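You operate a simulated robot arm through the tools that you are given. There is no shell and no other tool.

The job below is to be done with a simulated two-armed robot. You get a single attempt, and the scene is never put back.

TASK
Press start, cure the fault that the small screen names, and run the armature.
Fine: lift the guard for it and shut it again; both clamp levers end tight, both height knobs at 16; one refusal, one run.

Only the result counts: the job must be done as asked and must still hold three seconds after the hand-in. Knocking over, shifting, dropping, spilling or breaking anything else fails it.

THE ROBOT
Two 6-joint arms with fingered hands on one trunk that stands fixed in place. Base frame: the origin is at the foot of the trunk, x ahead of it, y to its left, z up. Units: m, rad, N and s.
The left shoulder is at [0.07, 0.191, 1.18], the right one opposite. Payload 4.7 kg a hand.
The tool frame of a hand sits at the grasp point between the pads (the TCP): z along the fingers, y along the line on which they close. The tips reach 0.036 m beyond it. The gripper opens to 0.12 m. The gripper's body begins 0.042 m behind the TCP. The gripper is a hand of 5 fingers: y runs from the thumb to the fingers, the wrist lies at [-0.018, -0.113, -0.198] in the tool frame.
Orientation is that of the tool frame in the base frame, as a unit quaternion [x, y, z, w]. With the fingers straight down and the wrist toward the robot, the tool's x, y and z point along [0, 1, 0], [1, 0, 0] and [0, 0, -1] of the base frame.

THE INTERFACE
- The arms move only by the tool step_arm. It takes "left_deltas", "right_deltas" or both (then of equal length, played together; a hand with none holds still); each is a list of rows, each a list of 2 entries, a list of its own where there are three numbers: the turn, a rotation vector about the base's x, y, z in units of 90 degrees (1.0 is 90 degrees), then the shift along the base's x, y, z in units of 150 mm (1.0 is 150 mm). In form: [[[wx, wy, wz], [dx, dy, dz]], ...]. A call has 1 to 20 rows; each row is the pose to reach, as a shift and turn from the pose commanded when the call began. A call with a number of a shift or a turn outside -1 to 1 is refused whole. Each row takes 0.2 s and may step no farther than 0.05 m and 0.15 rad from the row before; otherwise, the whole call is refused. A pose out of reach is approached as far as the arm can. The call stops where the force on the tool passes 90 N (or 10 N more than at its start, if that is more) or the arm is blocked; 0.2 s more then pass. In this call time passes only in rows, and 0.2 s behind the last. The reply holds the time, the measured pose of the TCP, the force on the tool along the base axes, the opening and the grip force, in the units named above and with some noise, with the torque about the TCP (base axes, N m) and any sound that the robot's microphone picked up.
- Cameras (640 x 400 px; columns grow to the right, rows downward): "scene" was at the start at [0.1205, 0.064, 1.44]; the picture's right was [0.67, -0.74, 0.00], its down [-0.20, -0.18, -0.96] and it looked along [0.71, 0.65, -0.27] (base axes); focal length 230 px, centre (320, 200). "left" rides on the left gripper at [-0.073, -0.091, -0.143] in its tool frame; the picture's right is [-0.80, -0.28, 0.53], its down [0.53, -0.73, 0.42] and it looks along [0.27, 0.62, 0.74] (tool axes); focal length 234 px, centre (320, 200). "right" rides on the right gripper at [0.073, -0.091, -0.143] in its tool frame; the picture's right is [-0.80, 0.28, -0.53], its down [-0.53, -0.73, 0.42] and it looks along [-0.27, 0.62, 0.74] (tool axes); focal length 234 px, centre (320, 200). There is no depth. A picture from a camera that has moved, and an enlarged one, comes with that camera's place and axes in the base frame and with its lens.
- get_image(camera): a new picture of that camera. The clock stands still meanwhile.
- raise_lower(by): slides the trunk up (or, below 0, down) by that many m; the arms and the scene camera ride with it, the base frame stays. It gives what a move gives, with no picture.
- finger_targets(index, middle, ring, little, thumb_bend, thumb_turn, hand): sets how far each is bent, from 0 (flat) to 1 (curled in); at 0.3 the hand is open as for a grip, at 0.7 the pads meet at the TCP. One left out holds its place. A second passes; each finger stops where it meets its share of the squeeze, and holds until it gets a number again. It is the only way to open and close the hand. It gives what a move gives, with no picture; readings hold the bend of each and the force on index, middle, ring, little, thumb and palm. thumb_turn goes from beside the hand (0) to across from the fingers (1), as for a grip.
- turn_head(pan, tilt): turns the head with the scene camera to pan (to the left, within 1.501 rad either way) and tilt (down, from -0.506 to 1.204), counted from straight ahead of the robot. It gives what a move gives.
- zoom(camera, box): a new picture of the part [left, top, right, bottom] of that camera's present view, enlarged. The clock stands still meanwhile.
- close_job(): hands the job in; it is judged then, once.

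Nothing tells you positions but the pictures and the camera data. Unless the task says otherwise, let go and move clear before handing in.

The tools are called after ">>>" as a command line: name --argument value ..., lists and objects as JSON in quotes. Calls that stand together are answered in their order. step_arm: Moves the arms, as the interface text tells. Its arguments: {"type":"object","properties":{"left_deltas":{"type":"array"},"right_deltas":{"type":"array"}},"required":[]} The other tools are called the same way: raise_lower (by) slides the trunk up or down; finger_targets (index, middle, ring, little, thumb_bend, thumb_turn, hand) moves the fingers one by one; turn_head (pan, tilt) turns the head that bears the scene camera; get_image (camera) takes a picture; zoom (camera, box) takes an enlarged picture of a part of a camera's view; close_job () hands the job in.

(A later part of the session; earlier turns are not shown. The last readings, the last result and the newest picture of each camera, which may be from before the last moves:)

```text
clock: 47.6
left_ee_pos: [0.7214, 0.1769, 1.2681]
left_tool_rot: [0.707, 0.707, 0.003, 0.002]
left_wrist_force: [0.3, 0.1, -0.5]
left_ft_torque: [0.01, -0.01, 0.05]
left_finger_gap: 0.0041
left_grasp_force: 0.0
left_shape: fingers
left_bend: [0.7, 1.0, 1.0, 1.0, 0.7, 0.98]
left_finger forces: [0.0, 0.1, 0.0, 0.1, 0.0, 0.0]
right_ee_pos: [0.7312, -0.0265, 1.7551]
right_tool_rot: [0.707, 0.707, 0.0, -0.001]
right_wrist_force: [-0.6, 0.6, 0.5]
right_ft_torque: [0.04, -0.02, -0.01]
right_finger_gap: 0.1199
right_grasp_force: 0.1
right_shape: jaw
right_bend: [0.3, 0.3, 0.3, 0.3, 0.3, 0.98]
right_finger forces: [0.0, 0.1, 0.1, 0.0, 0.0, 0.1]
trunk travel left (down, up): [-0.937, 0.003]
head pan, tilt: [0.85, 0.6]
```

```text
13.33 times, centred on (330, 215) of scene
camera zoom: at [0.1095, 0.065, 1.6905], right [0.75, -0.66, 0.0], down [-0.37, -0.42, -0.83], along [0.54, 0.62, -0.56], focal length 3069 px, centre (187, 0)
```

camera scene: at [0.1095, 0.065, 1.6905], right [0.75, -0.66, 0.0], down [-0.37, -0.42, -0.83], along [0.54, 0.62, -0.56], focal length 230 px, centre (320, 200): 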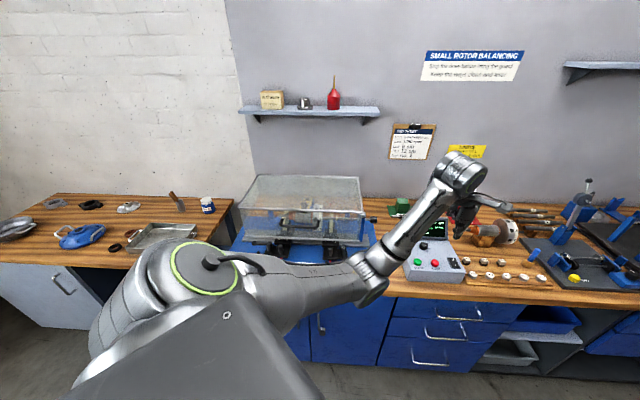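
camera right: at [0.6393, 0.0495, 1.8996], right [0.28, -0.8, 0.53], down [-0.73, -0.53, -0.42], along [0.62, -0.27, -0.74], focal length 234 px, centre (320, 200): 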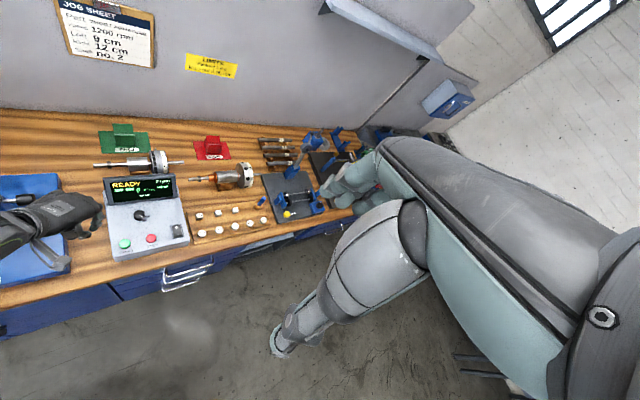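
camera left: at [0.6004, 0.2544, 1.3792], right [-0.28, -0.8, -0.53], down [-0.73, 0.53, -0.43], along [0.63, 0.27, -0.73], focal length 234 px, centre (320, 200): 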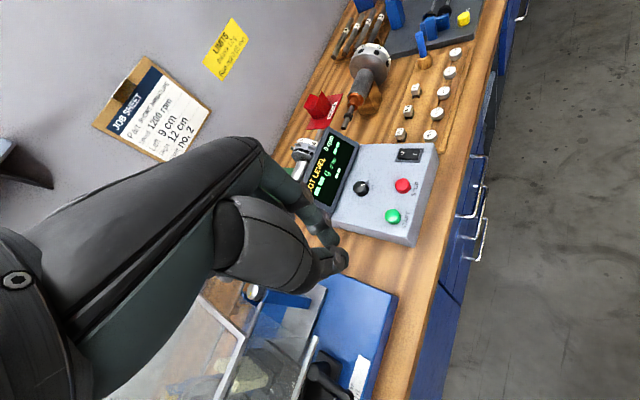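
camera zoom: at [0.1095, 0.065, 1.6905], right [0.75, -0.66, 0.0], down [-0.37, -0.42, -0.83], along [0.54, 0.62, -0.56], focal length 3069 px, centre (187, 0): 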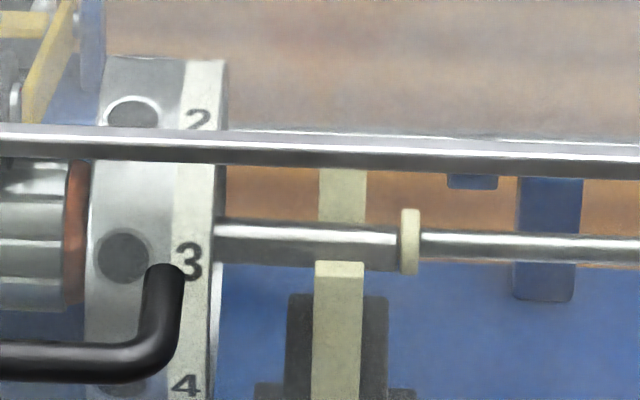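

The left knob points to 16, while the right knob points to the back (14). So the right stand must be raised by turning its knob to 16, which sits under the guard. I'll use the left hand camera from the right side to look closer at the stands, levers and guard hinge.

>>> step_arm --left_deltas '[[[0, 0, 0.09], [0, 0.15, 0.15]], [[0, 0, 0.18], [0, 0.3, 0.3]], [[0, 0, 0.27], [0.05, 0.45, 0.45]], [[0, 0, 0.36], [0.1, 0.6, 0.6]], [[0, 0, 0.45], [0.15, 0.8, 0.75]], [[0, 0, 0.54], [0.2, 1.0, 0.9]]]'

>>> get_image --camera "left"

>>> get_image --camera "scene"

```text
clock: 49.0
left_ee_pos: [0.8198, 0.343, 1.3784]
left_tool_rot: [0.353, 0.936, 0.003, 0.001]
left_wrist_force: [0.3, 0.3, -0.2]
left_ft_torque: [-0.04, -0.03, -0.03]
left_finger_gap: 0.0041
left_grasp_force: 0.0
left_shape: fingers
left_bend: [0.7, 1.0, 1.0, 1.0, 0.7, 0.98]
left_finger forces: [0.0, 0.1, 0.0, 0.0, 0.0, 0.1]
left hand out of reach, approached as far as the arm can: row 1, 2, 3, 4, 5, 6
right_ee_pos: [0.731, -0.0243, 1.7564]
right_tool_rot: [0.707, 0.707, 0.0, 0.0]
right_wrist_force: [-0.3, -0.4, -0.2]
right_ft_torque: [-0.01, 0.04, 0.0]
right_finger_gap: 0.1197
right_grasp_force: 0.0
right_shape: jaw
right_bend: [0.3, 0.3, 0.3, 0.3, 0.3, 0.98]
right_finger forces: [0.1, 0.0, 0.2, 0.0, 0.0, 0.0]
trunk travel left (down, up): [-0.937, 0.003]
head pan, tilt: [0.85, 0.6]
```

```text
taken
camera left: at [0.8127, 0.2258, 1.5209], right [0.42, -0.74, -0.53], down [-0.88, -0.2, -0.43], along [0.21, 0.64, -0.73], focal length 234 px, centre (320, 200)
```

left: 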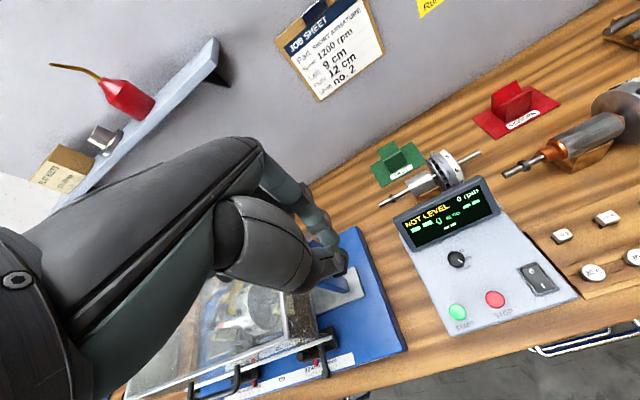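

```text
taken
camera scene: at [0.11, 0.0683, 1.6902], right [0.75, -0.66, 0.0], down [-0.37, -0.42, -0.82], along [0.54, 0.62, -0.57], focal length 230 px, centre (320, 200)
```

scene: 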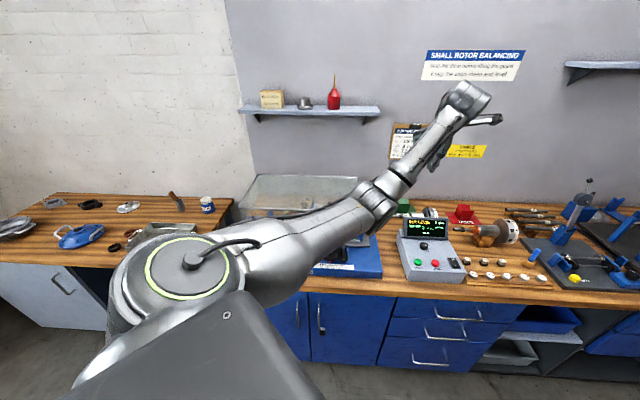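

The hand itself hides the machine in this camera. I'll return the left hand low to the right, and yaw the right hand so its camera looks at the machine.

>>> step_arm --left_deltas '[[[0, 0, -0.09], [-0.1, -0.15, -0.1]], [[0, 0, -0.18], [-0.2, -0.3, -0.2]], [[0, 0, -0.27], [-0.3, -0.45, -0.3]], [[0, 0, -0.36], [-0.4, -0.6, -0.4]], [[0, 0, -0.45], [-0.5, -0.8, -0.6]], [[0, 0, -0.53], [-0.6, -1.0, -0.73]]]' --right_deltas '[[[0, 0, 0.09], [0, 0.1, 0]], [[0, 0, 0.18], [0, 0.2, 0]], [[0, 0, 0.27], [0, 0.3, 0]], [[0, 0, 0.36], [0, 0.4, 0]], [[0, 0, 0.45], [0, 0.4, 0]], [[0, 0, 0.54], [0, 0.4, 0]]]'

>>> get_image --camera "right"

```text
clock: 50.4
left_ee_pos: [0.731, 0.1895, 1.2703]
left_tool_rot: [0.704, 0.71, 0.003, 0.002]
left_wrist_force: [-1.0, -0.5, 0.5]
left_ft_torque: [0.03, 0.02, 0.01]
left_finger_gap: 0.0039
left_grasp_force: 0.1
left_shape: fingers
left_bend: [0.7, 1.0, 1.0, 1.0, 0.7, 0.98]
left_finger forces: [0.0, 0.0, 0.0, 0.0, 0.0, 0.0]
left hand out of reach, approached as far as the arm can: row 1, 2
right_ee_pos: [0.7229, 0.0291, 1.749]
right_tool_rot: [0.353, 0.936, 0.001, -0.001]
right_wrist_force: [-0.5, -0.2, -0.2]
right_ft_torque: [0.04, -0.02, -0.04]
right_finger_gap: 0.1198
right_grasp_force: 0.1
right_shape: jaw
right_bend: [0.3, 0.3, 0.3, 0.3, 0.3, 0.98]
right_finger forces: [0.1, 0.0, 0.0, 0.0, 0.0, 0.0]
right hand out of reach, approached as far as the arm can: row 6
trunk travel left (down, up): [-0.937, 0.003]
head pan, tilt: [0.85, 0.6]
```

```text
taken
camera right: at [0.6078, 0.009, 1.8922], right [0.79, -0.32, 0.52], down [-0.08, -0.9, -0.43], along [0.61, 0.29, -0.74], focal length 234 px, centre (320, 200)
```

right: 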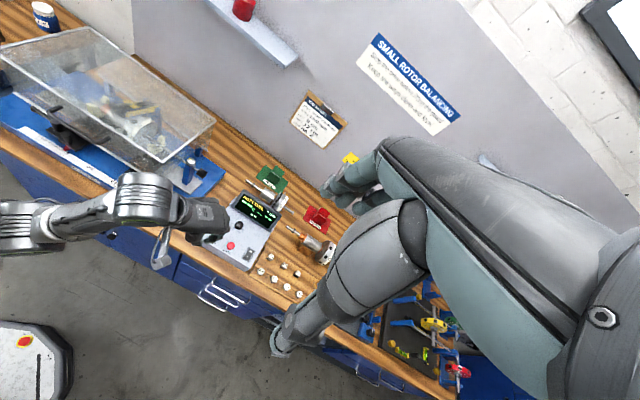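

Good view from the right hand's camera. Zooming into the machine.

>>> zoom --camera "right" --box '[0, 30, 230, 200]'

>>> zoom --camera "right" --box '[80, 70, 220, 180]'

>>> zoom --camera "right" --box '[0, 80, 120, 180]'

>>> zoom --camera "right" --box '[215, 180, 285, 240]'

```text
2.35 times, centred on (115, 115) of right
camera zoom: at [0.6078, 0.009, 1.8922], right [0.79, -0.32, 0.52], down [-0.08, -0.9, -0.43], along [0.61, 0.29, -0.74], focal length 551 px, centre (802, 400)
```

zoom: 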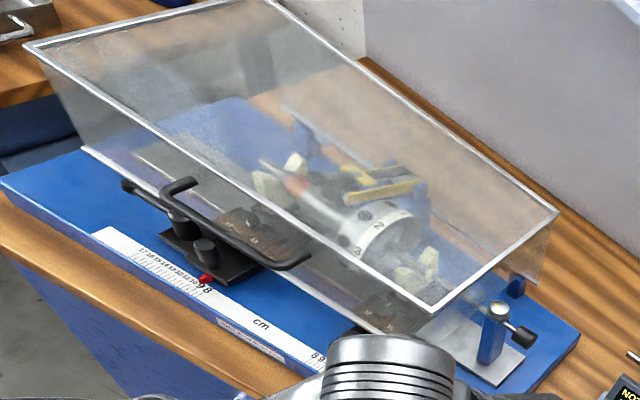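

```text
3.64 times, centred on (150, 125) of right
camera zoom: at [0.6078, 0.009, 1.8922], right [0.79, -0.32, 0.52], down [-0.08, -0.9, -0.43], along [0.61, 0.29, -0.74], focal length 852 px, centre (938, 473)
```

zoom: 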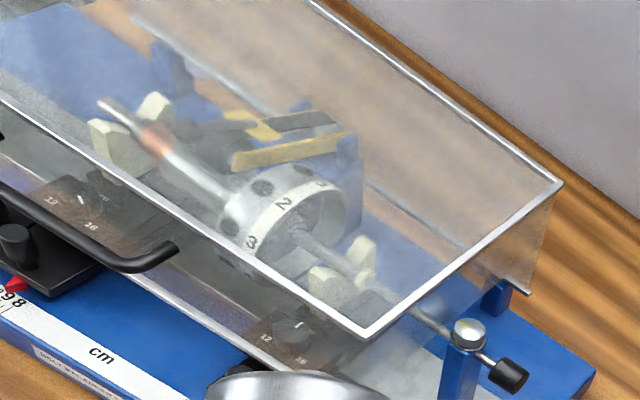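

```text
4.00 times, centred on (60, 130) of right
camera zoom: at [0.6078, 0.009, 1.8922], right [0.79, -0.32, 0.52], down [-0.08, -0.9, -0.43], along [0.61, 0.29, -0.74], focal length 937 px, centre (1360, 480)
```

zoom: 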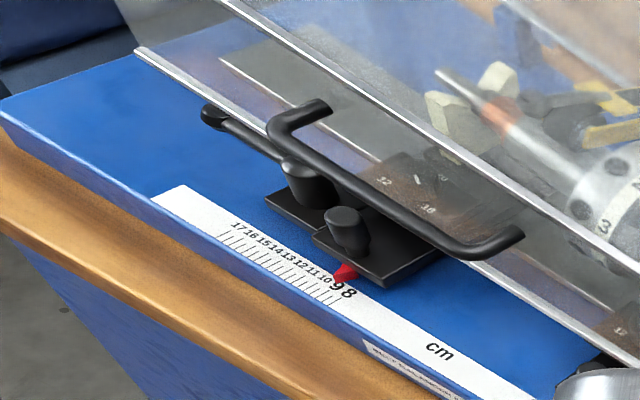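

```text
6.67 times, centred on (250, 210) of right
camera zoom: at [0.6078, 0.009, 1.8922], right [0.79, -0.32, 0.52], down [-0.08, -0.9, -0.43], along [0.61, 0.29, -0.74], focal length 1561 px, centre (787, 133)
```

zoom: 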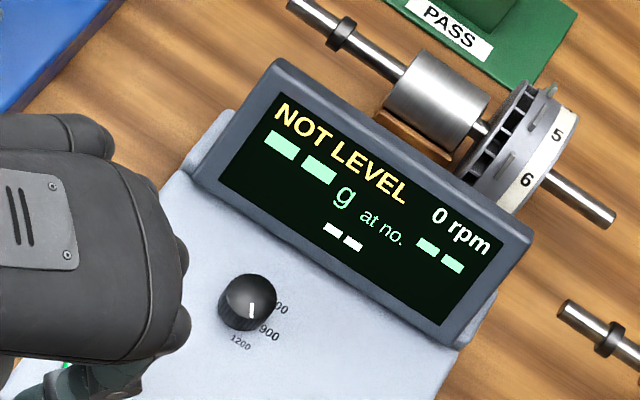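

I see the guard hinged at the rear near its lower edge, the left lever pointing left along the bench, and the dial set at 1200. I'll move the left hand aside to the right to see the right stand's lever from the right camera.

>>> step_arm --left_deltas '[[[0, 0, 0], [0.2, -0.15, -0.1]], [[0, 0, 0], [0.4, -0.3, -0.2]], [[0, 0, 0], [0.6, -0.4, -0.3]]]'

>>> get_image --camera "right"

>>> zoom --camera "right" --box '[80, 120, 220, 220]'

>>> zoom --camera "scene" --box '[270, 225, 370, 275]'

```text
clock: 51.2
left_ee_pos: [0.8234, 0.1285, 1.221]
left_tool_rot: [0.701, 0.713, 0.002, 0.001]
left_wrist_force: [-0.1, 0.6, -0.5]
left_ft_torque: [-0.03, 0.02, -0.04]
left_finger_gap: 0.0041
left_grasp_force: 0.1
left_shape: fingers
left_bend: [0.7, 1.0, 1.0, 1.0, 0.7, 0.98]
left_finger forces: [0.1, 0.1, 0.1, 0.0, 0.1, 0.1]
right_ee_pos: [0.7241, 0.0315, 1.7478]
right_tool_rot: [0.353, 0.936, 0.0, -0.001]
right_wrist_force: [0.2, -1.2, 0.1]
right_ft_torque: [0.0, 0.04, 0.01]
right_finger_gap: 0.1199
right_grasp_force: 0.1
right_shape: jaw
right_bend: [0.3, 0.3, 0.3, 0.3, 0.3, 0.98]
right_finger forces: [0.1, 0.1, 0.0, 0.0, 0.0, 0.0]
trunk travel left (down, up): [-0.937, 0.003]
head pan, tilt: [0.85, 0.6]
```

```text
taken
camera right: at [0.6093, 0.0117, 1.8917], right [0.79, -0.32, 0.52], down [-0.09, -0.9, -0.42], along [0.61, 0.29, -0.74], focal length 234 px, centre (320, 200)
```

right: 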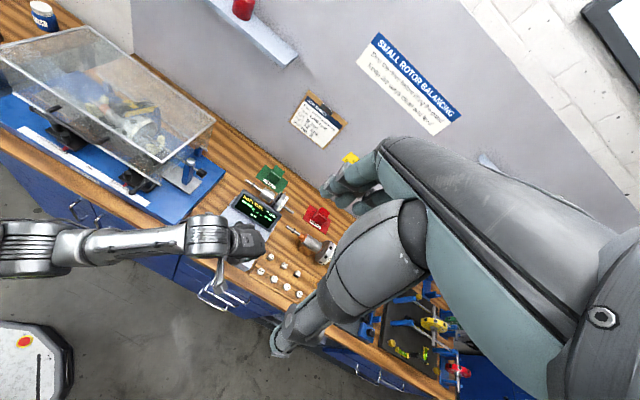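

```text
4.00 times, centred on (150, 170) of right
camera zoom: at [0.6093, 0.0117, 1.8917], right [0.79, -0.32, 0.52], down [-0.09, -0.9, -0.42], along [0.61, 0.29, -0.74], focal length 937 px, centre (1000, 320)
```

zoom: 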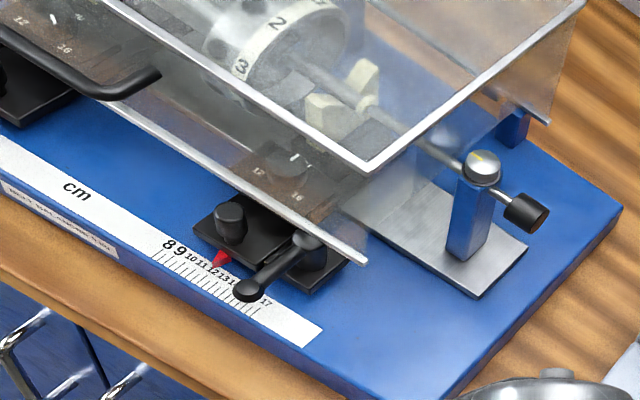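

```text
6.40 times, centred on (320, 250) of scene
camera zoom: at [0.1113, 0.0669, 1.6902], right [0.75, -0.66, 0.0], down [-0.37, -0.42, -0.82], along [0.54, 0.62, -0.57], focal length 1473 px, centre (320, -120)
```

zoom: 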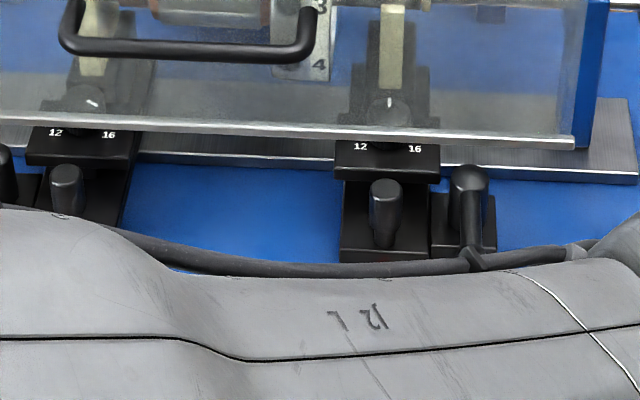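

Both levers look tight under the usual clockwise convention (left points left, right points to the front), so only the right height knob is off. Next I take the left hand round to the guard handle, keeping in front of the machine.

>>> step_arm --left_deltas '[[[0, 0, 0.06], [-0.2, 0.2, 0.07]], [[0, 0, 0.12], [-0.4, 0.4, 0.14]], [[0, 0, 0.18], [-0.6, 0.6, 0.2]], [[0, 0, 0.24], [-0.82, 0.81, 0.27]]]'

>>> step_arm --left_deltas '[[[0, 0, 0.06], [-0.2, 0.25, 0]], [[0, 0, 0.12], [-0.4, 0.5, 0]], [[0, 0, 0.18], [-0.6, 0.75, 0]], [[0, 0, 0.24], [-0.8, 1.0, 0]]]'

>>> finger_targets --hand "left" --index 0.5 --middle 0.5 --ring 0.5 --little 0.5 --thumb_bend 0.35 --thumb_turn 1

>>> get_image --camera "left"

>>> get_image --camera "scene"

```text
clock: 52.2
left_ee_pos: [0.7147, 0.2547, 1.2445]
left_tool_rot: [0.556, 0.831, 0.003, 0.003]
left_wrist_force: [0.2, -0.2, 0.4]
left_ft_torque: [0.0, -0.02, 0.02]
left_finger_gap: 0.0041
left_grasp_force: 0.0
left_shape: fingers
left_bend: [0.7, 1.0, 1.0, 1.0, 0.7, 0.98]
left_finger forces: [0.1, 0.1, 0.1, 0.1, 0.0, 0.0]
left hand out of reach, approached as far as the arm can: row 4
right_ee_pos: [0.7222, 0.0347, 1.749]
right_tool_rot: [0.353, 0.935, -0.001, 0.0]
right_wrist_force: [0.3, 0.1, 0.0]
right_ft_torque: [-0.06, 0.03, 0.02]
right_finger_gap: 0.1198
right_grasp_force: 0.0
right_shape: jaw
right_bend: [0.3, 0.3, 0.3, 0.3, 0.3, 0.98]
right_finger forces: [0.1, 0.0, 0.0, 0.1, 0.0, 0.1]
trunk travel left (down, up): [-0.937, 0.003]
head pan, tilt: [0.85, 0.6]
```

```text
clock: 53.2
left_ee_pos: [0.6319, 0.4587, 1.1949]
left_tool_rot: [0.394, 0.919, 0.002, 0.009]
left_wrist_force: [0.5, 0.6, -0.2]
left_ft_torque: [0.0, 0.03, -0.01]
left_finger_gap: 0.0041
left_grasp_force: 0.0
left_shape: fingers
left_bend: [0.7, 1.0, 1.0, 1.0, 0.7, 0.98]
left_finger forces: [0.0, 0.1, 0.0, 0.1, 0.0, 0.0]
left hand out of reach, approached as far as the arm can: row 1, 2, 3, 4
right_ee_pos: [0.7208, 0.0349, 1.751]
right_tool_rot: [0.353, 0.936, 0.0, 0.002]
right_wrist_force: [-0.3, 1.1, 1.9]
right_ft_torque: [-0.06, -0.04, -0.01]
right_finger_gap: 0.1195
right_grasp_force: 0.1
right_shape: jaw
right_bend: [0.3, 0.3, 0.3, 0.3, 0.3, 0.98]
right_finger forces: [0.1, 0.0, 0.0, 0.0, 0.1, 0.0]
trunk travel left (down, up): [-0.937, 0.003]
head pan, tilt: [0.85, 0.6]
```

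```text
clock: 54.2
left_ee_pos: [0.6308, 0.4533, 1.1981]
left_tool_rot: [0.394, 0.919, 0.006, 0.008]
left_wrist_force: [-9.5, -11.7, 8.1]
left_ft_torque: [0.07, 0.04, 0.16]
left_finger_gap: 0.0811
left_grasp_force: 8.6
left_shape: fingers
left_bend: [0.52, 0.56, 0.53, 0.5, 0.35, 0.98]
left_finger forces: [2.5, 9.5, 4.6, 0.0, 0.0, 0.0]
right_ee_pos: [0.7185, 0.028, 1.7507]
right_tool_rot: [0.354, 0.935, 0.003, 0.0]
right_wrist_force: [0.0, -0.6, -0.2]
right_ft_torque: [0.01, 0.02, 0.01]
right_finger_gap: 0.12
right_grasp_force: 0.0
right_shape: jaw
right_bend: [0.3, 0.3, 0.3, 0.3, 0.3, 0.98]
right_finger forces: [0.0, 0.0, 0.0, 0.0, 0.1, 0.0]
trunk travel left (down, up): [-0.937, 0.003]
head pan, tilt: [0.85, 0.6]
```

```text
taken
camera left: at [0.6105, 0.3377, 1.341], right [0.36, -0.77, -0.52], down [-0.89, -0.12, -0.44], along [0.28, 0.62, -0.73], focal length 234 px, centre (320, 200)
```

left: 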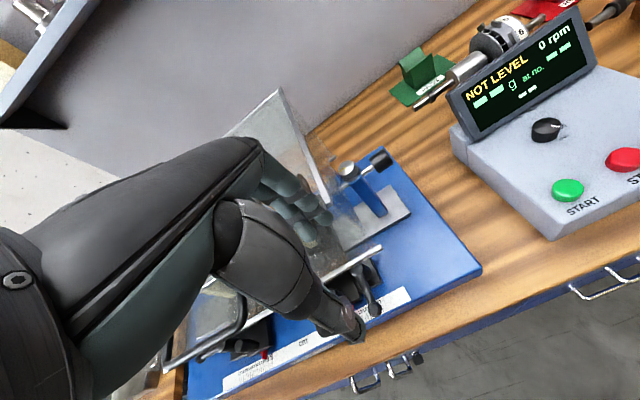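

```text
taken
camera scene: at [0.106, 0.0631, 1.6908], right [0.75, -0.66, 0.0], down [-0.37, -0.42, -0.83], along [0.55, 0.62, -0.56], focal length 230 px, centre (320, 200)
```

scene: 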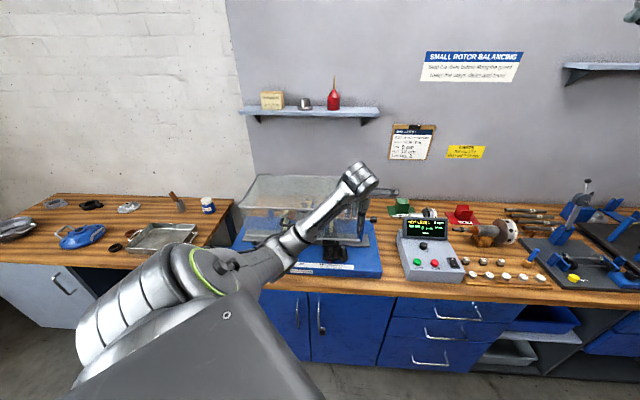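

The hand drifted against the guard front because that pose was out of reach, and opening the fingers touched the panel. I'll curl the fingers again to relieve it and back away.

>>> finger_targets --hand "left" --index 0.8 --middle 1 --ring 1 --little 1

>>> step_arm --left_deltas '[[[0, 0, -0.08], [0.05, -0.25, 0]], [[0, 0, -0.16], [0.1, -0.5, 0]], [[0, 0, -0.24], [0.15, -0.75, 0]], [[0, 0, -0.32], [0.2, -1.0, 0]]]'

>>> zoom --camera "scene" --box '[225, 165, 385, 275]'

>>> get_image --camera "right"

```text
clock: 55.2
left_ee_pos: [0.6331, 0.459, 1.1946]
left_tool_rot: [0.393, 0.92, 0.003, 0.006]
left_wrist_force: [-0.2, -0.4, 0.6]
left_ft_torque: [-0.03, -0.01, 0.02]
left_finger_gap: 0.0372
left_grasp_force: 0.0
left_shape: fingers
left_bend: [0.8, 1.0, 1.0, 1.0, 0.35, 0.98]
left_finger forces: [0.0, 0.1, 0.0, 0.0, 0.0, 0.1]
right_ee_pos: [0.7242, 0.0335, 1.7479]
right_tool_rot: [0.354, 0.935, -0.001, -0.001]
right_wrist_force: [0.9, -0.1, 0.0]
right_ft_torque: [-0.04, 0.04, -0.03]
right_finger_gap: 0.1196
right_grasp_force: 0.0
right_shape: jaw
right_bend: [0.3, 0.3, 0.3, 0.3, 0.3, 0.98]
right_finger forces: [0.1, 0.1, 0.1, 0.0, 0.1, 0.1]
trunk travel left (down, up): [-0.937, 0.003]
head pan, tilt: [0.85, 0.6]
```

```text
clock: 56.2
left_ee_pos: [0.6599, 0.3072, 1.1948]
left_tool_rot: [0.608, 0.794, 0.003, 0.001]
left_wrist_force: [0.0, 0.4, -1.0]
left_ft_torque: [0.04, 0.03, 0.01]
left_finger_gap: 0.0374
left_grasp_force: 0.1
left_shape: fingers
left_bend: [0.8, 1.0, 1.0, 1.0, 0.35, 0.98]
left_finger forces: [0.0, 0.1, 0.0, 0.1, 0.1, 0.1]
right_ee_pos: [0.7235, 0.0296, 1.7487]
right_tool_rot: [0.354, 0.935, 0.001, -0.001]
right_wrist_force: [-0.2, 0.0, 0.2]
right_ft_torque: [0.0, -0.01, 0.0]
right_finger_gap: 0.12
right_grasp_force: 0.0
right_shape: jaw
right_bend: [0.3, 0.3, 0.3, 0.3, 0.3, 0.98]
right_finger forces: [0.0, 0.1, 0.1, 0.0, 0.0, 0.0]
trunk travel left (down, up): [-0.937, 0.003]
head pan, tilt: [0.85, 0.6]
```

```text
3.64 times, centred on (305, 220) of scene
camera zoom: at [0.1101, 0.0653, 1.6904], right [0.75, -0.66, 0.0], down [-0.37, -0.42, -0.83], along [0.54, 0.62, -0.56], focal length 837 px, centre (374, 127)
```

zoom: 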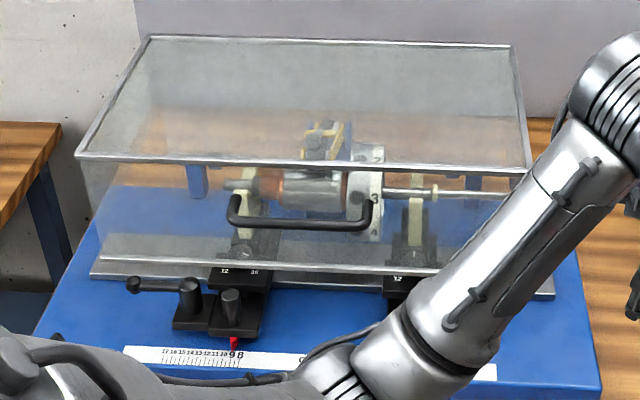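

```text
taken
camera right: at [0.608, 0.0101, 1.8923], right [0.79, -0.32, 0.52], down [-0.09, -0.9, -0.43], along [0.61, 0.29, -0.74], focal length 234 px, centre (320, 200)
```

right: 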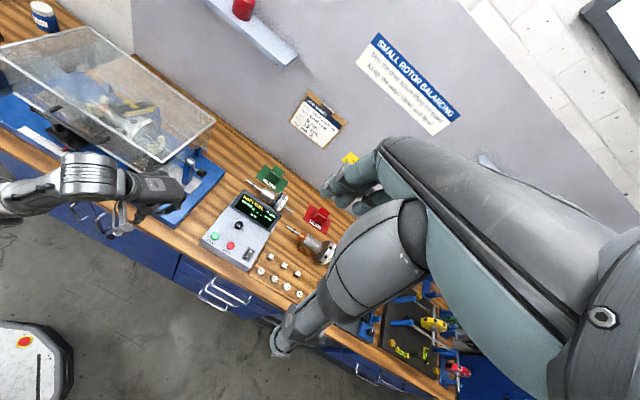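

The guard is unchanged. New plan: point the flat hand forward, palm down, slide the fingertips under the guard's front bottom rim between the stands, and lift from there. First I tilt the hand forward in free space and flatten the fingers to see where they reach.

>>> step_arm --left_deltas '[[[0.022, -0.08, 0], [0.07, 0.0, 0]], [[0.043, -0.161, 0], [0.14, 0.02, 0]], [[0.065, -0.241, 0], [0.21, 0.04, 0]], [[0.087, -0.322, 0], [0.28, 0.05, 0]], [[0.108, -0.403, 0], [0.35, 0.06, 0]], [[0.13, -0.483, 0], [0.42, 0.07, 0]], [[0.151, -0.563, 0], [0.5, 0.08, 0]], [[0.173, -0.644, 0], [0.55, 0.08, 0]]]'

>>> finger_targets --hand "left" --index 0 --middle 0 --ring 0 --little 0 --thumb_bend 0.4 --thumb_turn 0

>>> get_image --camera "scene"

>>> get_image --camera "right"

>>> get_image --camera "left"

```text
clock: 58.0
left_ee_pos: [0.7427, 0.3196, 1.1938]
left_tool_rot: [0.525, 0.687, 0.398, 0.306]
left_wrist_force: [0.3, 0.2, 1.0]
left_ft_torque: [0.0, -0.02, 0.04]
left_finger_gap: 0.0374
left_grasp_force: 0.2
left_shape: fingers
left_bend: [0.8, 1.0, 1.0, 1.0, 0.35, 0.98]
left_finger forces: [0.1, 0.0, 0.0, 0.0, 0.0, 0.0]
right_ee_pos: [0.7245, 0.0321, 1.7491]
right_tool_rot: [0.354, 0.935, 0.0, 0.0]
right_wrist_force: [0.8, 0.0, -1.0]
right_ft_torque: [0.03, 0.01, -0.01]
right_finger_gap: 0.12
right_grasp_force: 0.0
right_shape: jaw
right_bend: [0.3, 0.3, 0.3, 0.3, 0.3, 0.98]
right_finger forces: [0.1, 0.0, 0.1, 0.0, 0.0, 0.0]
trunk travel left (down, up): [-0.937, 0.003]
head pan, tilt: [0.85, 0.6]
```

```text
clock: 59.0
left_ee_pos: [0.7426, 0.3197, 1.1959]
left_tool_rot: [0.525, 0.687, 0.399, 0.306]
left_wrist_force: [1.0, 0.0, -0.3]
left_ft_torque: [-0.02, -0.03, -0.01]
left_finger_gap: 0.1697
left_grasp_force: 0.1
left_shape: fingers
left_bend: [0.0, 0.0, 0.0, 0.0, 0.4, 0.0]
left_finger forces: [0.0, 0.1, 0.0, 0.0, 0.1, 0.1]
right_ee_pos: [0.7226, 0.0317, 1.7491]
right_tool_rot: [0.353, 0.936, 0.0, 0.0]
right_wrist_force: [0.4, 0.7, -0.8]
right_ft_torque: [0.01, 0.02, 0.04]
right_finger_gap: 0.1197
right_grasp_force: 0.0
right_shape: jaw
right_bend: [0.3, 0.3, 0.3, 0.3, 0.3, 0.98]
right_finger forces: [0.1, 0.0, 0.0, 0.1, 0.0, 0.0]
trunk travel left (down, up): [-0.937, 0.003]
head pan, tilt: [0.85, 0.6]
```

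```text
taken
camera scene: at [0.1097, 0.0675, 1.6904], right [0.75, -0.66, 0.0], down [-0.37, -0.42, -0.82], along [0.54, 0.62, -0.57], focal length 230 px, centre (320, 200)
```

scene: 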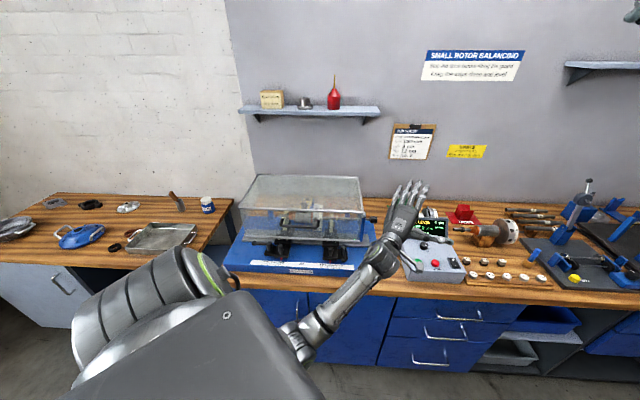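

```text
taken
camera right: at [0.6075, 0.0126, 1.8923], right [0.79, -0.32, 0.53], down [-0.09, -0.9, -0.42], along [0.61, 0.29, -0.74], focal length 234 px, centre (320, 200)
```

right: 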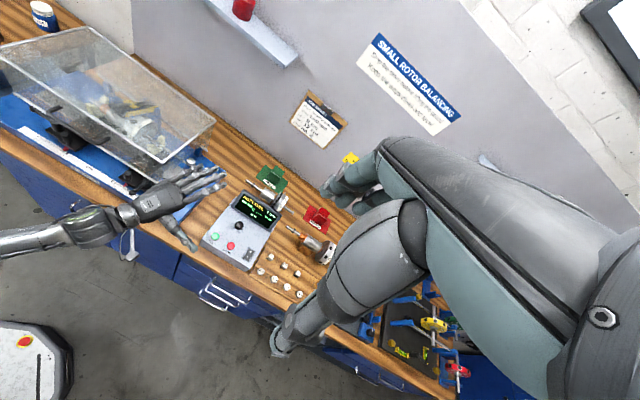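

```text
taken
camera left: at [0.5965, 0.205, 1.1867], right [0.52, -0.69, -0.5], down [-0.13, 0.51, -0.85], along [0.85, 0.51, 0.17], focal length 234 px, centre (320, 200)
```

left: 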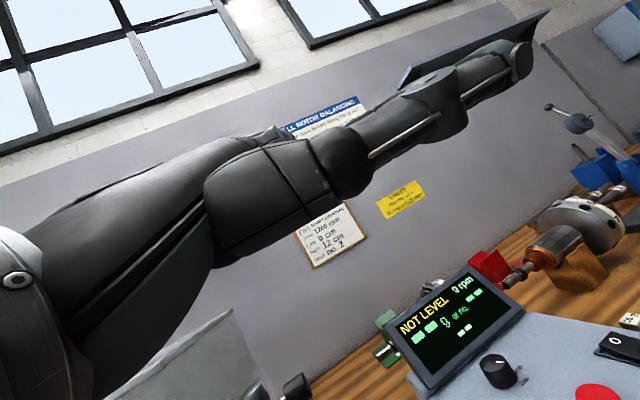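

The hand points forward nicely with flat fingers. Let me measure the fingertip positions.

>>> zoom --camera "scene" --box '[350, 160, 450, 260]'

>>> zoom --camera "right" --box '[110, 140, 250, 260]'

```text
4.00 times, centred on (400, 210) of scene
camera zoom: at [0.1097, 0.0675, 1.6904], right [0.75, -0.66, 0.0], down [-0.37, -0.42, -0.82], along [0.54, 0.62, -0.57], focal length 921 px, centre (0, 160)
```

zoom: 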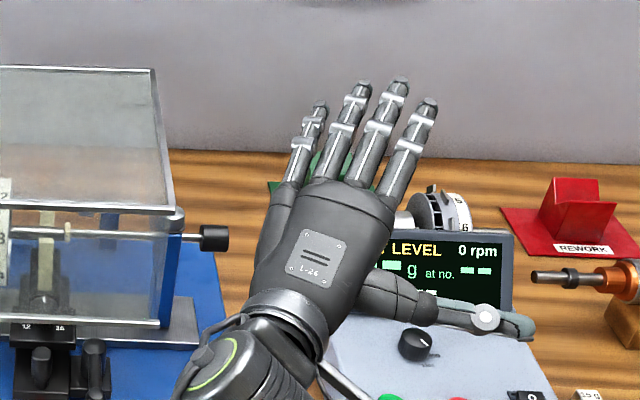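

```text
3.33 times, centred on (180, 200) of right
camera zoom: at [0.6075, 0.0126, 1.8923], right [0.79, -0.32, 0.53], down [-0.09, -0.9, -0.42], along [0.61, 0.29, -0.74], focal length 781 px, centre (787, 200)
```

zoom: 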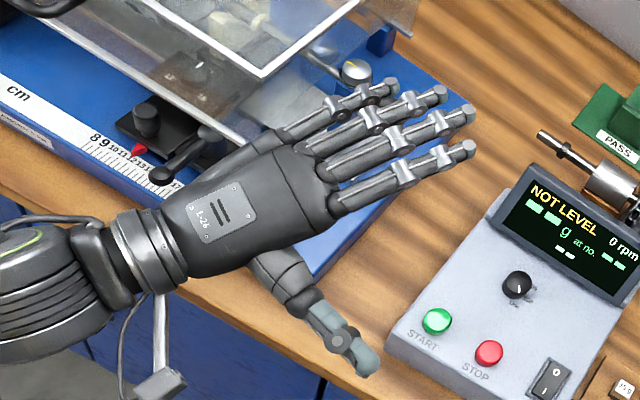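

Fingertips when flat are about 0.31 m from the wrist, sloping up 20° from the hand axis. I'll retreat to the front of the bench and level the hand so the flat fingers are horizontal at the height just under the guard's rim (z about 1.00).

>>> step_arm --left_deltas '[[[-0.0144, 0.0537, 0], [-0.2, -0.03, -0.25]], [[-0.0288, 0.1073, 0], [-0.4, -0.06, -0.5]], [[-0.0431, 0.161, 0], [-0.6, -0.09, -0.75]], [[-0.0575, 0.2146, 0], [-0.8, -0.13, -0.97]]]'

>>> get_image --camera "scene"

```text
clock: 60.0
left_ee_pos: [0.6216, 0.3006, 1.0488]
left_tool_rot: [0.57, 0.746, 0.274, 0.211]
left_wrist_force: [0.2, 0.2, 0.3]
left_ft_torque: [0.0, 0.0, 0.01]
left_finger_gap: 0.1696
left_grasp_force: 0.1
left_shape: fingers
left_bend: [0.0, 0.0, 0.0, 0.0, 0.4, 0.0]
left_finger forces: [0.0, 0.0, 0.1, 0.1, 0.0, 0.0]
right_ee_pos: [0.722, 0.0316, 1.7487]
right_tool_rot: [0.353, 0.936, 0.0, 0.0]
right_wrist_force: [-0.5, 0.3, -0.6]
right_ft_torque: [0.01, -0.02, -0.01]
right_finger_gap: 0.1195
right_grasp_force: 0.0
right_shape: jaw
right_bend: [0.3, 0.3, 0.3, 0.3, 0.3, 0.98]
right_finger forces: [0.0, 0.0, 0.1, 0.0, 0.0, 0.0]
trunk travel left (down, up): [-0.937, 0.003]
head pan, tilt: [0.85, 0.6]
```

```text
taken
camera scene: at [0.1084, 0.067, 1.6905], right [0.75, -0.66, 0.0], down [-0.37, -0.42, -0.83], along [0.54, 0.62, -0.56], focal length 230 px, centre (320, 200)
```

scene: 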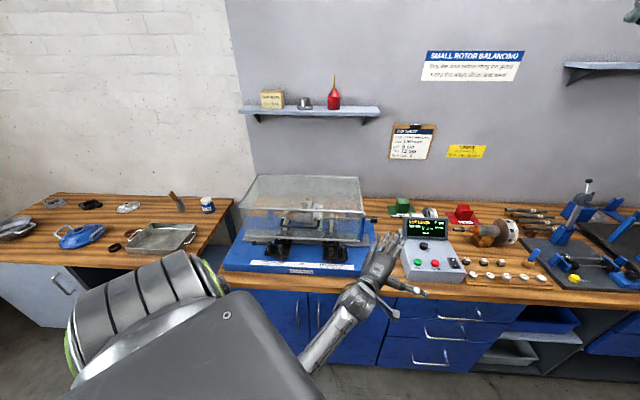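

Now moving left to the pre-insert position in front of the right stand, fingers level.

>>> step_arm --left_deltas '[[[0, 0, 0.033], [-0.15, 0.1, -0.15]], [[0, 0, 0.067], [-0.3, 0.2, -0.3]], [[0, 0, 0.1], [-0.45, 0.3, -0.45]], [[0, 0, 0.133], [-0.6, 0.4, -0.6]], [[0, 0, 0.167], [-0.77, 0.483, -0.75]]]'

>>> zoom --camera "scene" --box '[260, 190, 420, 310]'

>>> zoom --camera "right" --box '[60, 110, 220, 240]'

>>> get_image --camera "left"

```text
clock: 61.2
left_ee_pos: [0.504, 0.373, 0.9349]
left_tool_rot: [0.467, 0.814, 0.3, 0.173]
left_wrist_force: [0.3, 0.2, -0.3]
left_ft_torque: [-0.04, 0.0, 0.03]
left_finger_gap: 0.1692
left_grasp_force: 0.1
left_shape: fingers
left_bend: [0.0, 0.0, 0.0, 0.0, 0.4, 0.0]
left_finger forces: [0.0, 0.1, 0.0, 0.0, 0.0, 0.1]
right_ee_pos: [0.7204, 0.0324, 1.7496]
right_tool_rot: [0.353, 0.936, 0.0, 0.0]
right_wrist_force: [-0.4, 0.6, 0.1]
right_ft_torque: [0.01, -0.04, 0.02]
right_finger_gap: 0.1195
right_grasp_force: 0.1
right_shape: jaw
right_bend: [0.3, 0.3, 0.3, 0.3, 0.3, 0.98]
right_finger forces: [0.0, 0.1, 0.1, 0.0, 0.0, 0.1]
trunk travel left (down, up): [-0.937, 0.003]
head pan, tilt: [0.85, 0.6]
```

```text
3.33 times, centred on (340, 250) of scene
camera zoom: at [0.1083, 0.0677, 1.6905], right [0.75, -0.66, 0.0], down [-0.37, -0.42, -0.83], along [0.54, 0.62, -0.56], focal length 767 px, centre (253, 33)
```

zoom: 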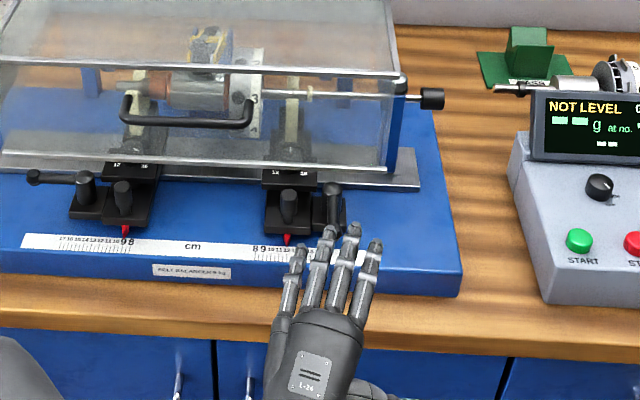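

```text
3.08 times, centred on (140, 175) of right
camera zoom: at [0.6058, 0.0127, 1.893], right [0.79, -0.32, 0.53], down [-0.08, -0.9, -0.42], along [0.61, 0.29, -0.74], focal length 720 px, centre (874, 277)
```

zoom: 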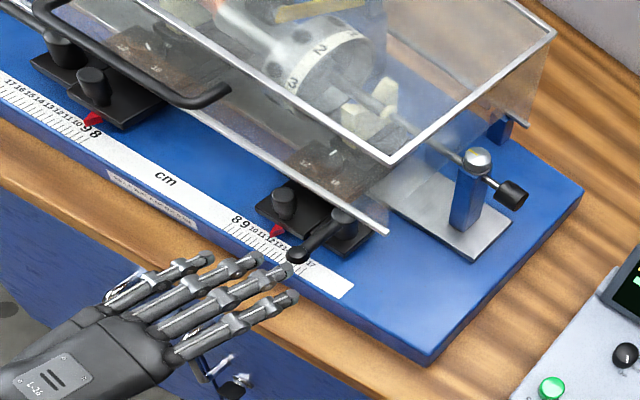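

```text
taken
camera left: at [0.4, 0.2286, 0.9856], right [0.52, -0.63, -0.58], down [-0.51, 0.32, -0.8], along [0.69, 0.71, -0.16], focal length 234 px, centre (320, 200)
```

left: 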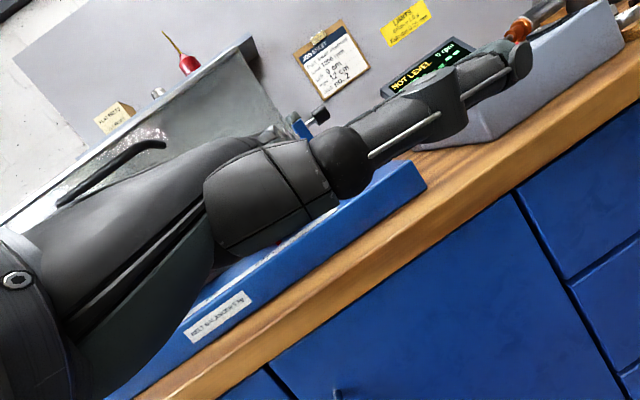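

Fingertip measured at [0.581, 0.437, 1.016], as predicted. I'll lower 12 mm and slide forward over the lever toward the gap under the rim in two steps.

>>> step_arm --left_deltas '[[[0, 0, 0], [0, 0, -0.075]], [[0, 0, 0], [0.12, 0.12, -0.075]], [[0, 0, 0], [0.24, 0.24, -0.075]]]'

>>> zoom --camera "scene" --box '[290, 210, 390, 290]'

>>> zoom --camera "right" --box '[80, 120, 200, 220]'

```text
clock: 62.0
left_ee_pos: [0.5448, 0.408, 0.9235]
left_tool_rot: [0.467, 0.815, 0.298, 0.172]
left_wrist_force: [0.1, 0.7, -0.2]
left_ft_torque: [-0.03, 0.02, -0.02]
left_finger_gap: 0.1691
left_grasp_force: 0.1
left_shape: fingers
left_bend: [0.0, 0.0, 0.0, 0.0, 0.4, 0.0]
left_finger forces: [0.1, 0.0, 0.0, 0.1, 0.0, 0.0]
right_ee_pos: [0.7242, 0.034, 1.748]
right_tool_rot: [0.353, 0.936, 0.0, 0.0]
right_wrist_force: [0.0, 0.0, -0.1]
right_ft_torque: [0.0, -0.01, -0.01]
right_finger_gap: 0.12
right_grasp_force: 0.0
right_shape: jaw
right_bend: [0.3, 0.3, 0.3, 0.3, 0.3, 0.98]
right_finger forces: [0.0, 0.0, 0.1, 0.0, 0.1, 0.0]
trunk travel left (down, up): [-0.937, 0.003]
head pan, tilt: [0.85, 0.6]
```

```text
5.00 times, centred on (340, 250) of scene
camera zoom: at [0.111, 0.0689, 1.6902], right [0.75, -0.66, 0.0], down [-0.37, -0.43, -0.82], along [0.54, 0.62, -0.57], focal length 1151 px, centre (220, -50)
```

zoom: 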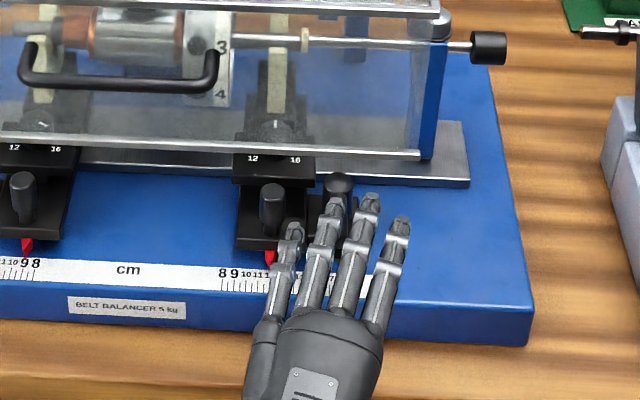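

```text
4.00 times, centred on (140, 170) of right
camera zoom: at [0.609, 0.0143, 1.8918], right [0.79, -0.32, 0.52], down [-0.09, -0.9, -0.42], along [0.61, 0.29, -0.74], focal length 937 px, centre (1040, 320)
```

zoom: 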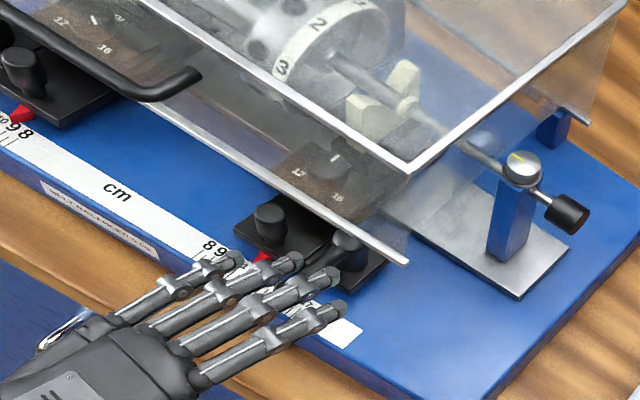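

Clear so far. Sliding the fingertips under the rim.

>>> step_arm --left_deltas '[[[0, 0, 0], [0.1, 0.1, 0]], [[0, 0, 0], [0.2, 0.2, 0]], [[0, 0, 0], [0.3, 0.3, 0]]]'

>>> zoom --camera "scene" --box '[290, 200, 390, 280]'

>>> zoom --camera "right" --box '[80, 120, 200, 220]'

```text
clock: 62.8
left_ee_pos: [0.5894, 0.4528, 0.927]
left_tool_rot: [0.468, 0.813, 0.3, 0.173]
left_wrist_force: [0.9, 0.1, 0.3]
left_ft_torque: [0.0, -0.01, -0.04]
left_finger_gap: 0.1693
left_grasp_force: 0.1
left_shape: fingers
left_bend: [0.0, 0.0, 0.0, 0.0, 0.4, 0.0]
left_finger forces: [0.0, 0.1, 0.0, 0.1, 0.1, 0.1]
right_ee_pos: [0.7234, 0.0328, 1.7482]
right_tool_rot: [0.354, 0.935, 0.0, 0.0]
right_wrist_force: [-0.1, 0.3, -0.5]
right_ft_torque: [0.0, 0.0, 0.01]
right_finger_gap: 0.1197
right_grasp_force: 0.1
right_shape: jaw
right_bend: [0.3, 0.3, 0.3, 0.3, 0.3, 0.98]
right_finger forces: [0.0, 0.0, 0.0, 0.0, 0.1, 0.0]
trunk travel left (down, up): [-0.937, 0.003]
head pan, tilt: [0.85, 0.6]
```

```text
5.00 times, centred on (340, 240) of scene
camera zoom: at [0.1104, 0.0677, 1.6903], right [0.75, -0.66, 0.0], down [-0.37, -0.42, -0.82], along [0.54, 0.62, -0.57], focal length 1151 px, centre (220, 0)
```

zoom: 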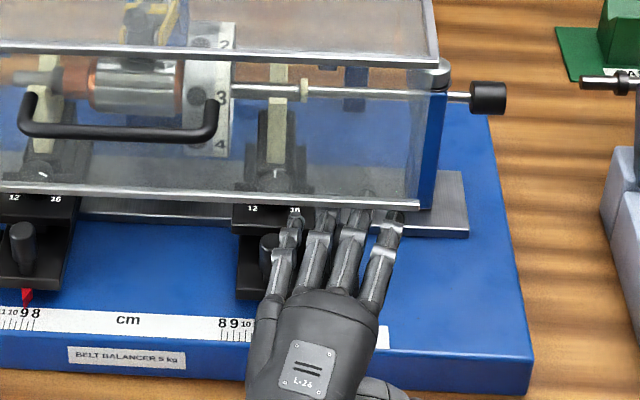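

```text
4.00 times, centred on (140, 170) of right
camera zoom: at [0.6082, 0.0128, 1.892], right [0.79, -0.32, 0.52], down [-0.09, -0.9, -0.42], along [0.61, 0.29, -0.74], focal length 937 px, centre (1040, 320)
```

zoom: 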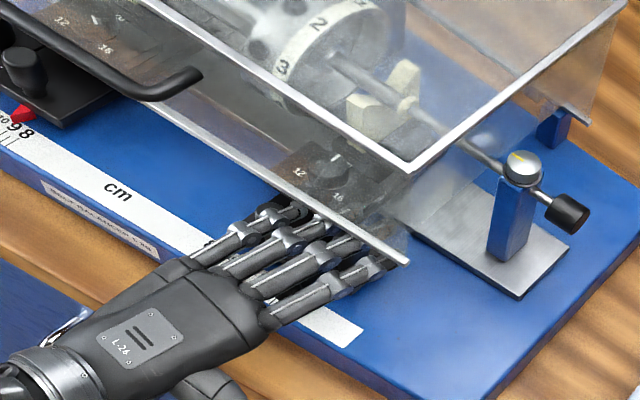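

Fingertips are under the rim with no contact. Now lift slowly and watch force and picture.

>>> step_arm --left_deltas '[[[0, 0, 0], [0, 0, 0.07]], [[0, 0, 0], [0, 0, 0.14]], [[0, 0, 0], [0, 0, 0.21]], [[0, 0, 0], [0, 0, 0.28]]]'

>>> zoom --camera "scene" --box '[220, 160, 400, 280]'

>>> zoom --camera "right" --box '[0, 20, 230, 200]'

```text
clock: 63.8
left_ee_pos: [0.588, 0.4542, 0.9683]
left_tool_rot: [0.468, 0.814, 0.299, 0.172]
left_wrist_force: [-1.7, -0.8, -2.6]
left_ft_torque: [-0.05, 0.06, 0.03]
left_finger_gap: 0.1693
left_grasp_force: 1.9
left_shape: fingers
left_bend: [0.0, 0.01, 0.0, 0.0, 0.4, 0.0]
left_finger forces: [0.1, 3.3, 0.0, 0.1, 0.0, 0.1]
right_ee_pos: [0.7233, 0.032, 1.7484]
right_tool_rot: [0.353, 0.935, 0.0, 0.0]
right_wrist_force: [0.3, 0.7, -0.5]
right_ft_torque: [-0.01, 0.0, -0.01]
right_finger_gap: 0.1198
right_grasp_force: 0.1
right_shape: jaw
right_bend: [0.3, 0.3, 0.3, 0.3, 0.3, 0.98]
right_finger forces: [0.0, 0.1, 0.0, 0.0, 0.0, 0.1]
trunk travel left (down, up): [-0.937, 0.003]
head pan, tilt: [0.85, 0.6]
```

```text
3.33 times, centred on (310, 220) of scene
camera zoom: at [0.1097, 0.0677, 1.6904], right [0.75, -0.66, 0.0], down [-0.37, -0.42, -0.82], along [0.54, 0.62, -0.57], focal length 767 px, centre (353, 133)
```

zoom: 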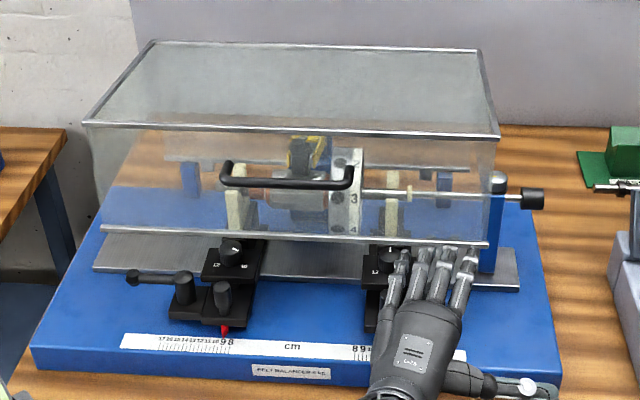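

```text
2.22 times, centred on (115, 110) of right
camera zoom: at [0.6075, 0.0127, 1.8924], right [0.79, -0.32, 0.53], down [-0.09, -0.9, -0.42], along [0.61, 0.29, -0.74], focal length 520 px, centre (776, 400)
```

zoom: 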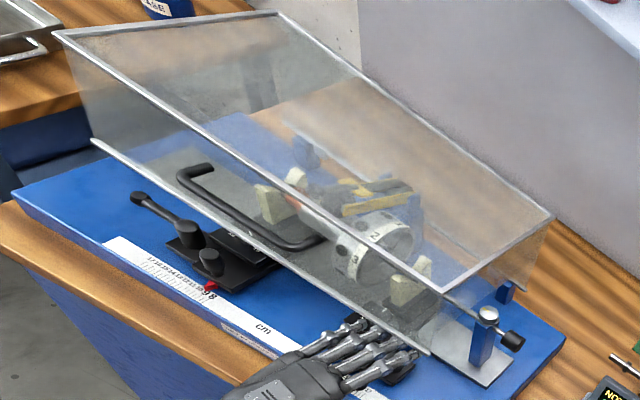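

The guard is lifting and is light (about 3 N). I'll continue along the arc, tilting the hand gradually as the guard swings back.

>>> step_arm --left_deltas '[[[-0.0185, 0.032, 0], [0, 0.01, 0.15]], [[-0.037, 0.064, 0], [0, 0.02, 0.3]], [[-0.0555, 0.0962, 0], [-0.005, 0.03, 0.45]], [[-0.074, 0.128, 0], [0.01, 0.05, 0.6]], [[-0.0925, 0.16, 0], [0.02, 0.07, 0.76]], [[-0.111, 0.1924, 0], [0.036, 0.093, 0.92]]]'

>>> zoom --camera "scene" --box '[220, 140, 400, 280]'

>>> zoom --camera "right" --box '[0, 20, 230, 200]'

```text
clock: 65.2
left_ee_pos: [0.5923, 0.4675, 1.105]
left_tool_rot: [0.491, 0.853, 0.153, 0.088]
left_wrist_force: [-0.9, -0.5, -0.2]
left_ft_torque: [-0.01, 0.02, -0.04]
left_finger_gap: 0.1693
left_grasp_force: 0.3
left_shape: fingers
left_bend: [0.0, 0.0, 0.0, 0.0, 0.4, 0.0]
left_finger forces: [0.1, 0.8, 0.0, 0.0, 0.0, 0.1]
right_ee_pos: [0.723, 0.0325, 1.7494]
right_tool_rot: [0.354, 0.935, 0.0, 0.0]
right_wrist_force: [-0.2, 0.5, -0.6]
right_ft_torque: [0.04, 0.01, 0.01]
right_finger_gap: 0.1195
right_grasp_force: 0.0
right_shape: jaw
right_bend: [0.3, 0.3, 0.3, 0.3, 0.3, 0.98]
right_finger forces: [0.0, 0.0, 0.1, 0.0, 0.1, 0.1]
trunk travel left (down, up): [-0.937, 0.003]
head pan, tilt: [0.85, 0.6]
```

```text
2.86 times, centred on (310, 210) of scene
camera zoom: at [0.1102, 0.0678, 1.6903], right [0.75, -0.66, 0.0], down [-0.37, -0.42, -0.82], along [0.54, 0.62, -0.57], focal length 658 px, centre (349, 171)
```

zoom: 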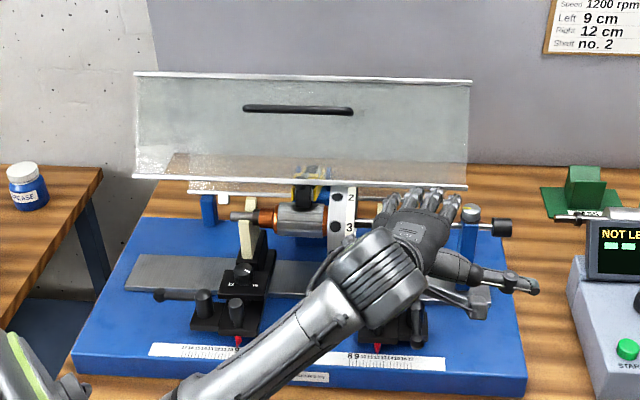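

```text
2.22 times, centred on (115, 110) of right
camera zoom: at [0.608, 0.0129, 1.8922], right [0.79, -0.32, 0.52], down [-0.09, -0.9, -0.42], along [0.61, 0.29, -0.74], focal length 520 px, centre (776, 400)
```

zoom: 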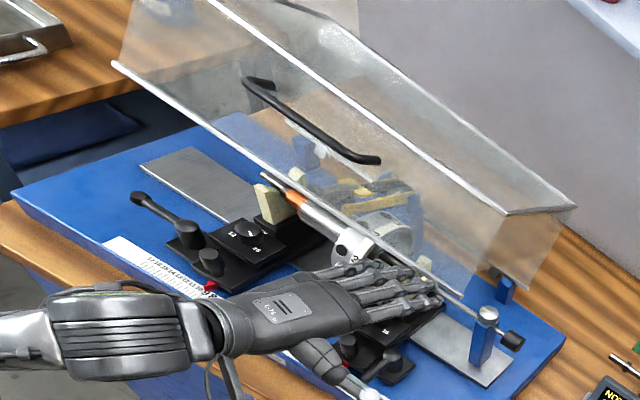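

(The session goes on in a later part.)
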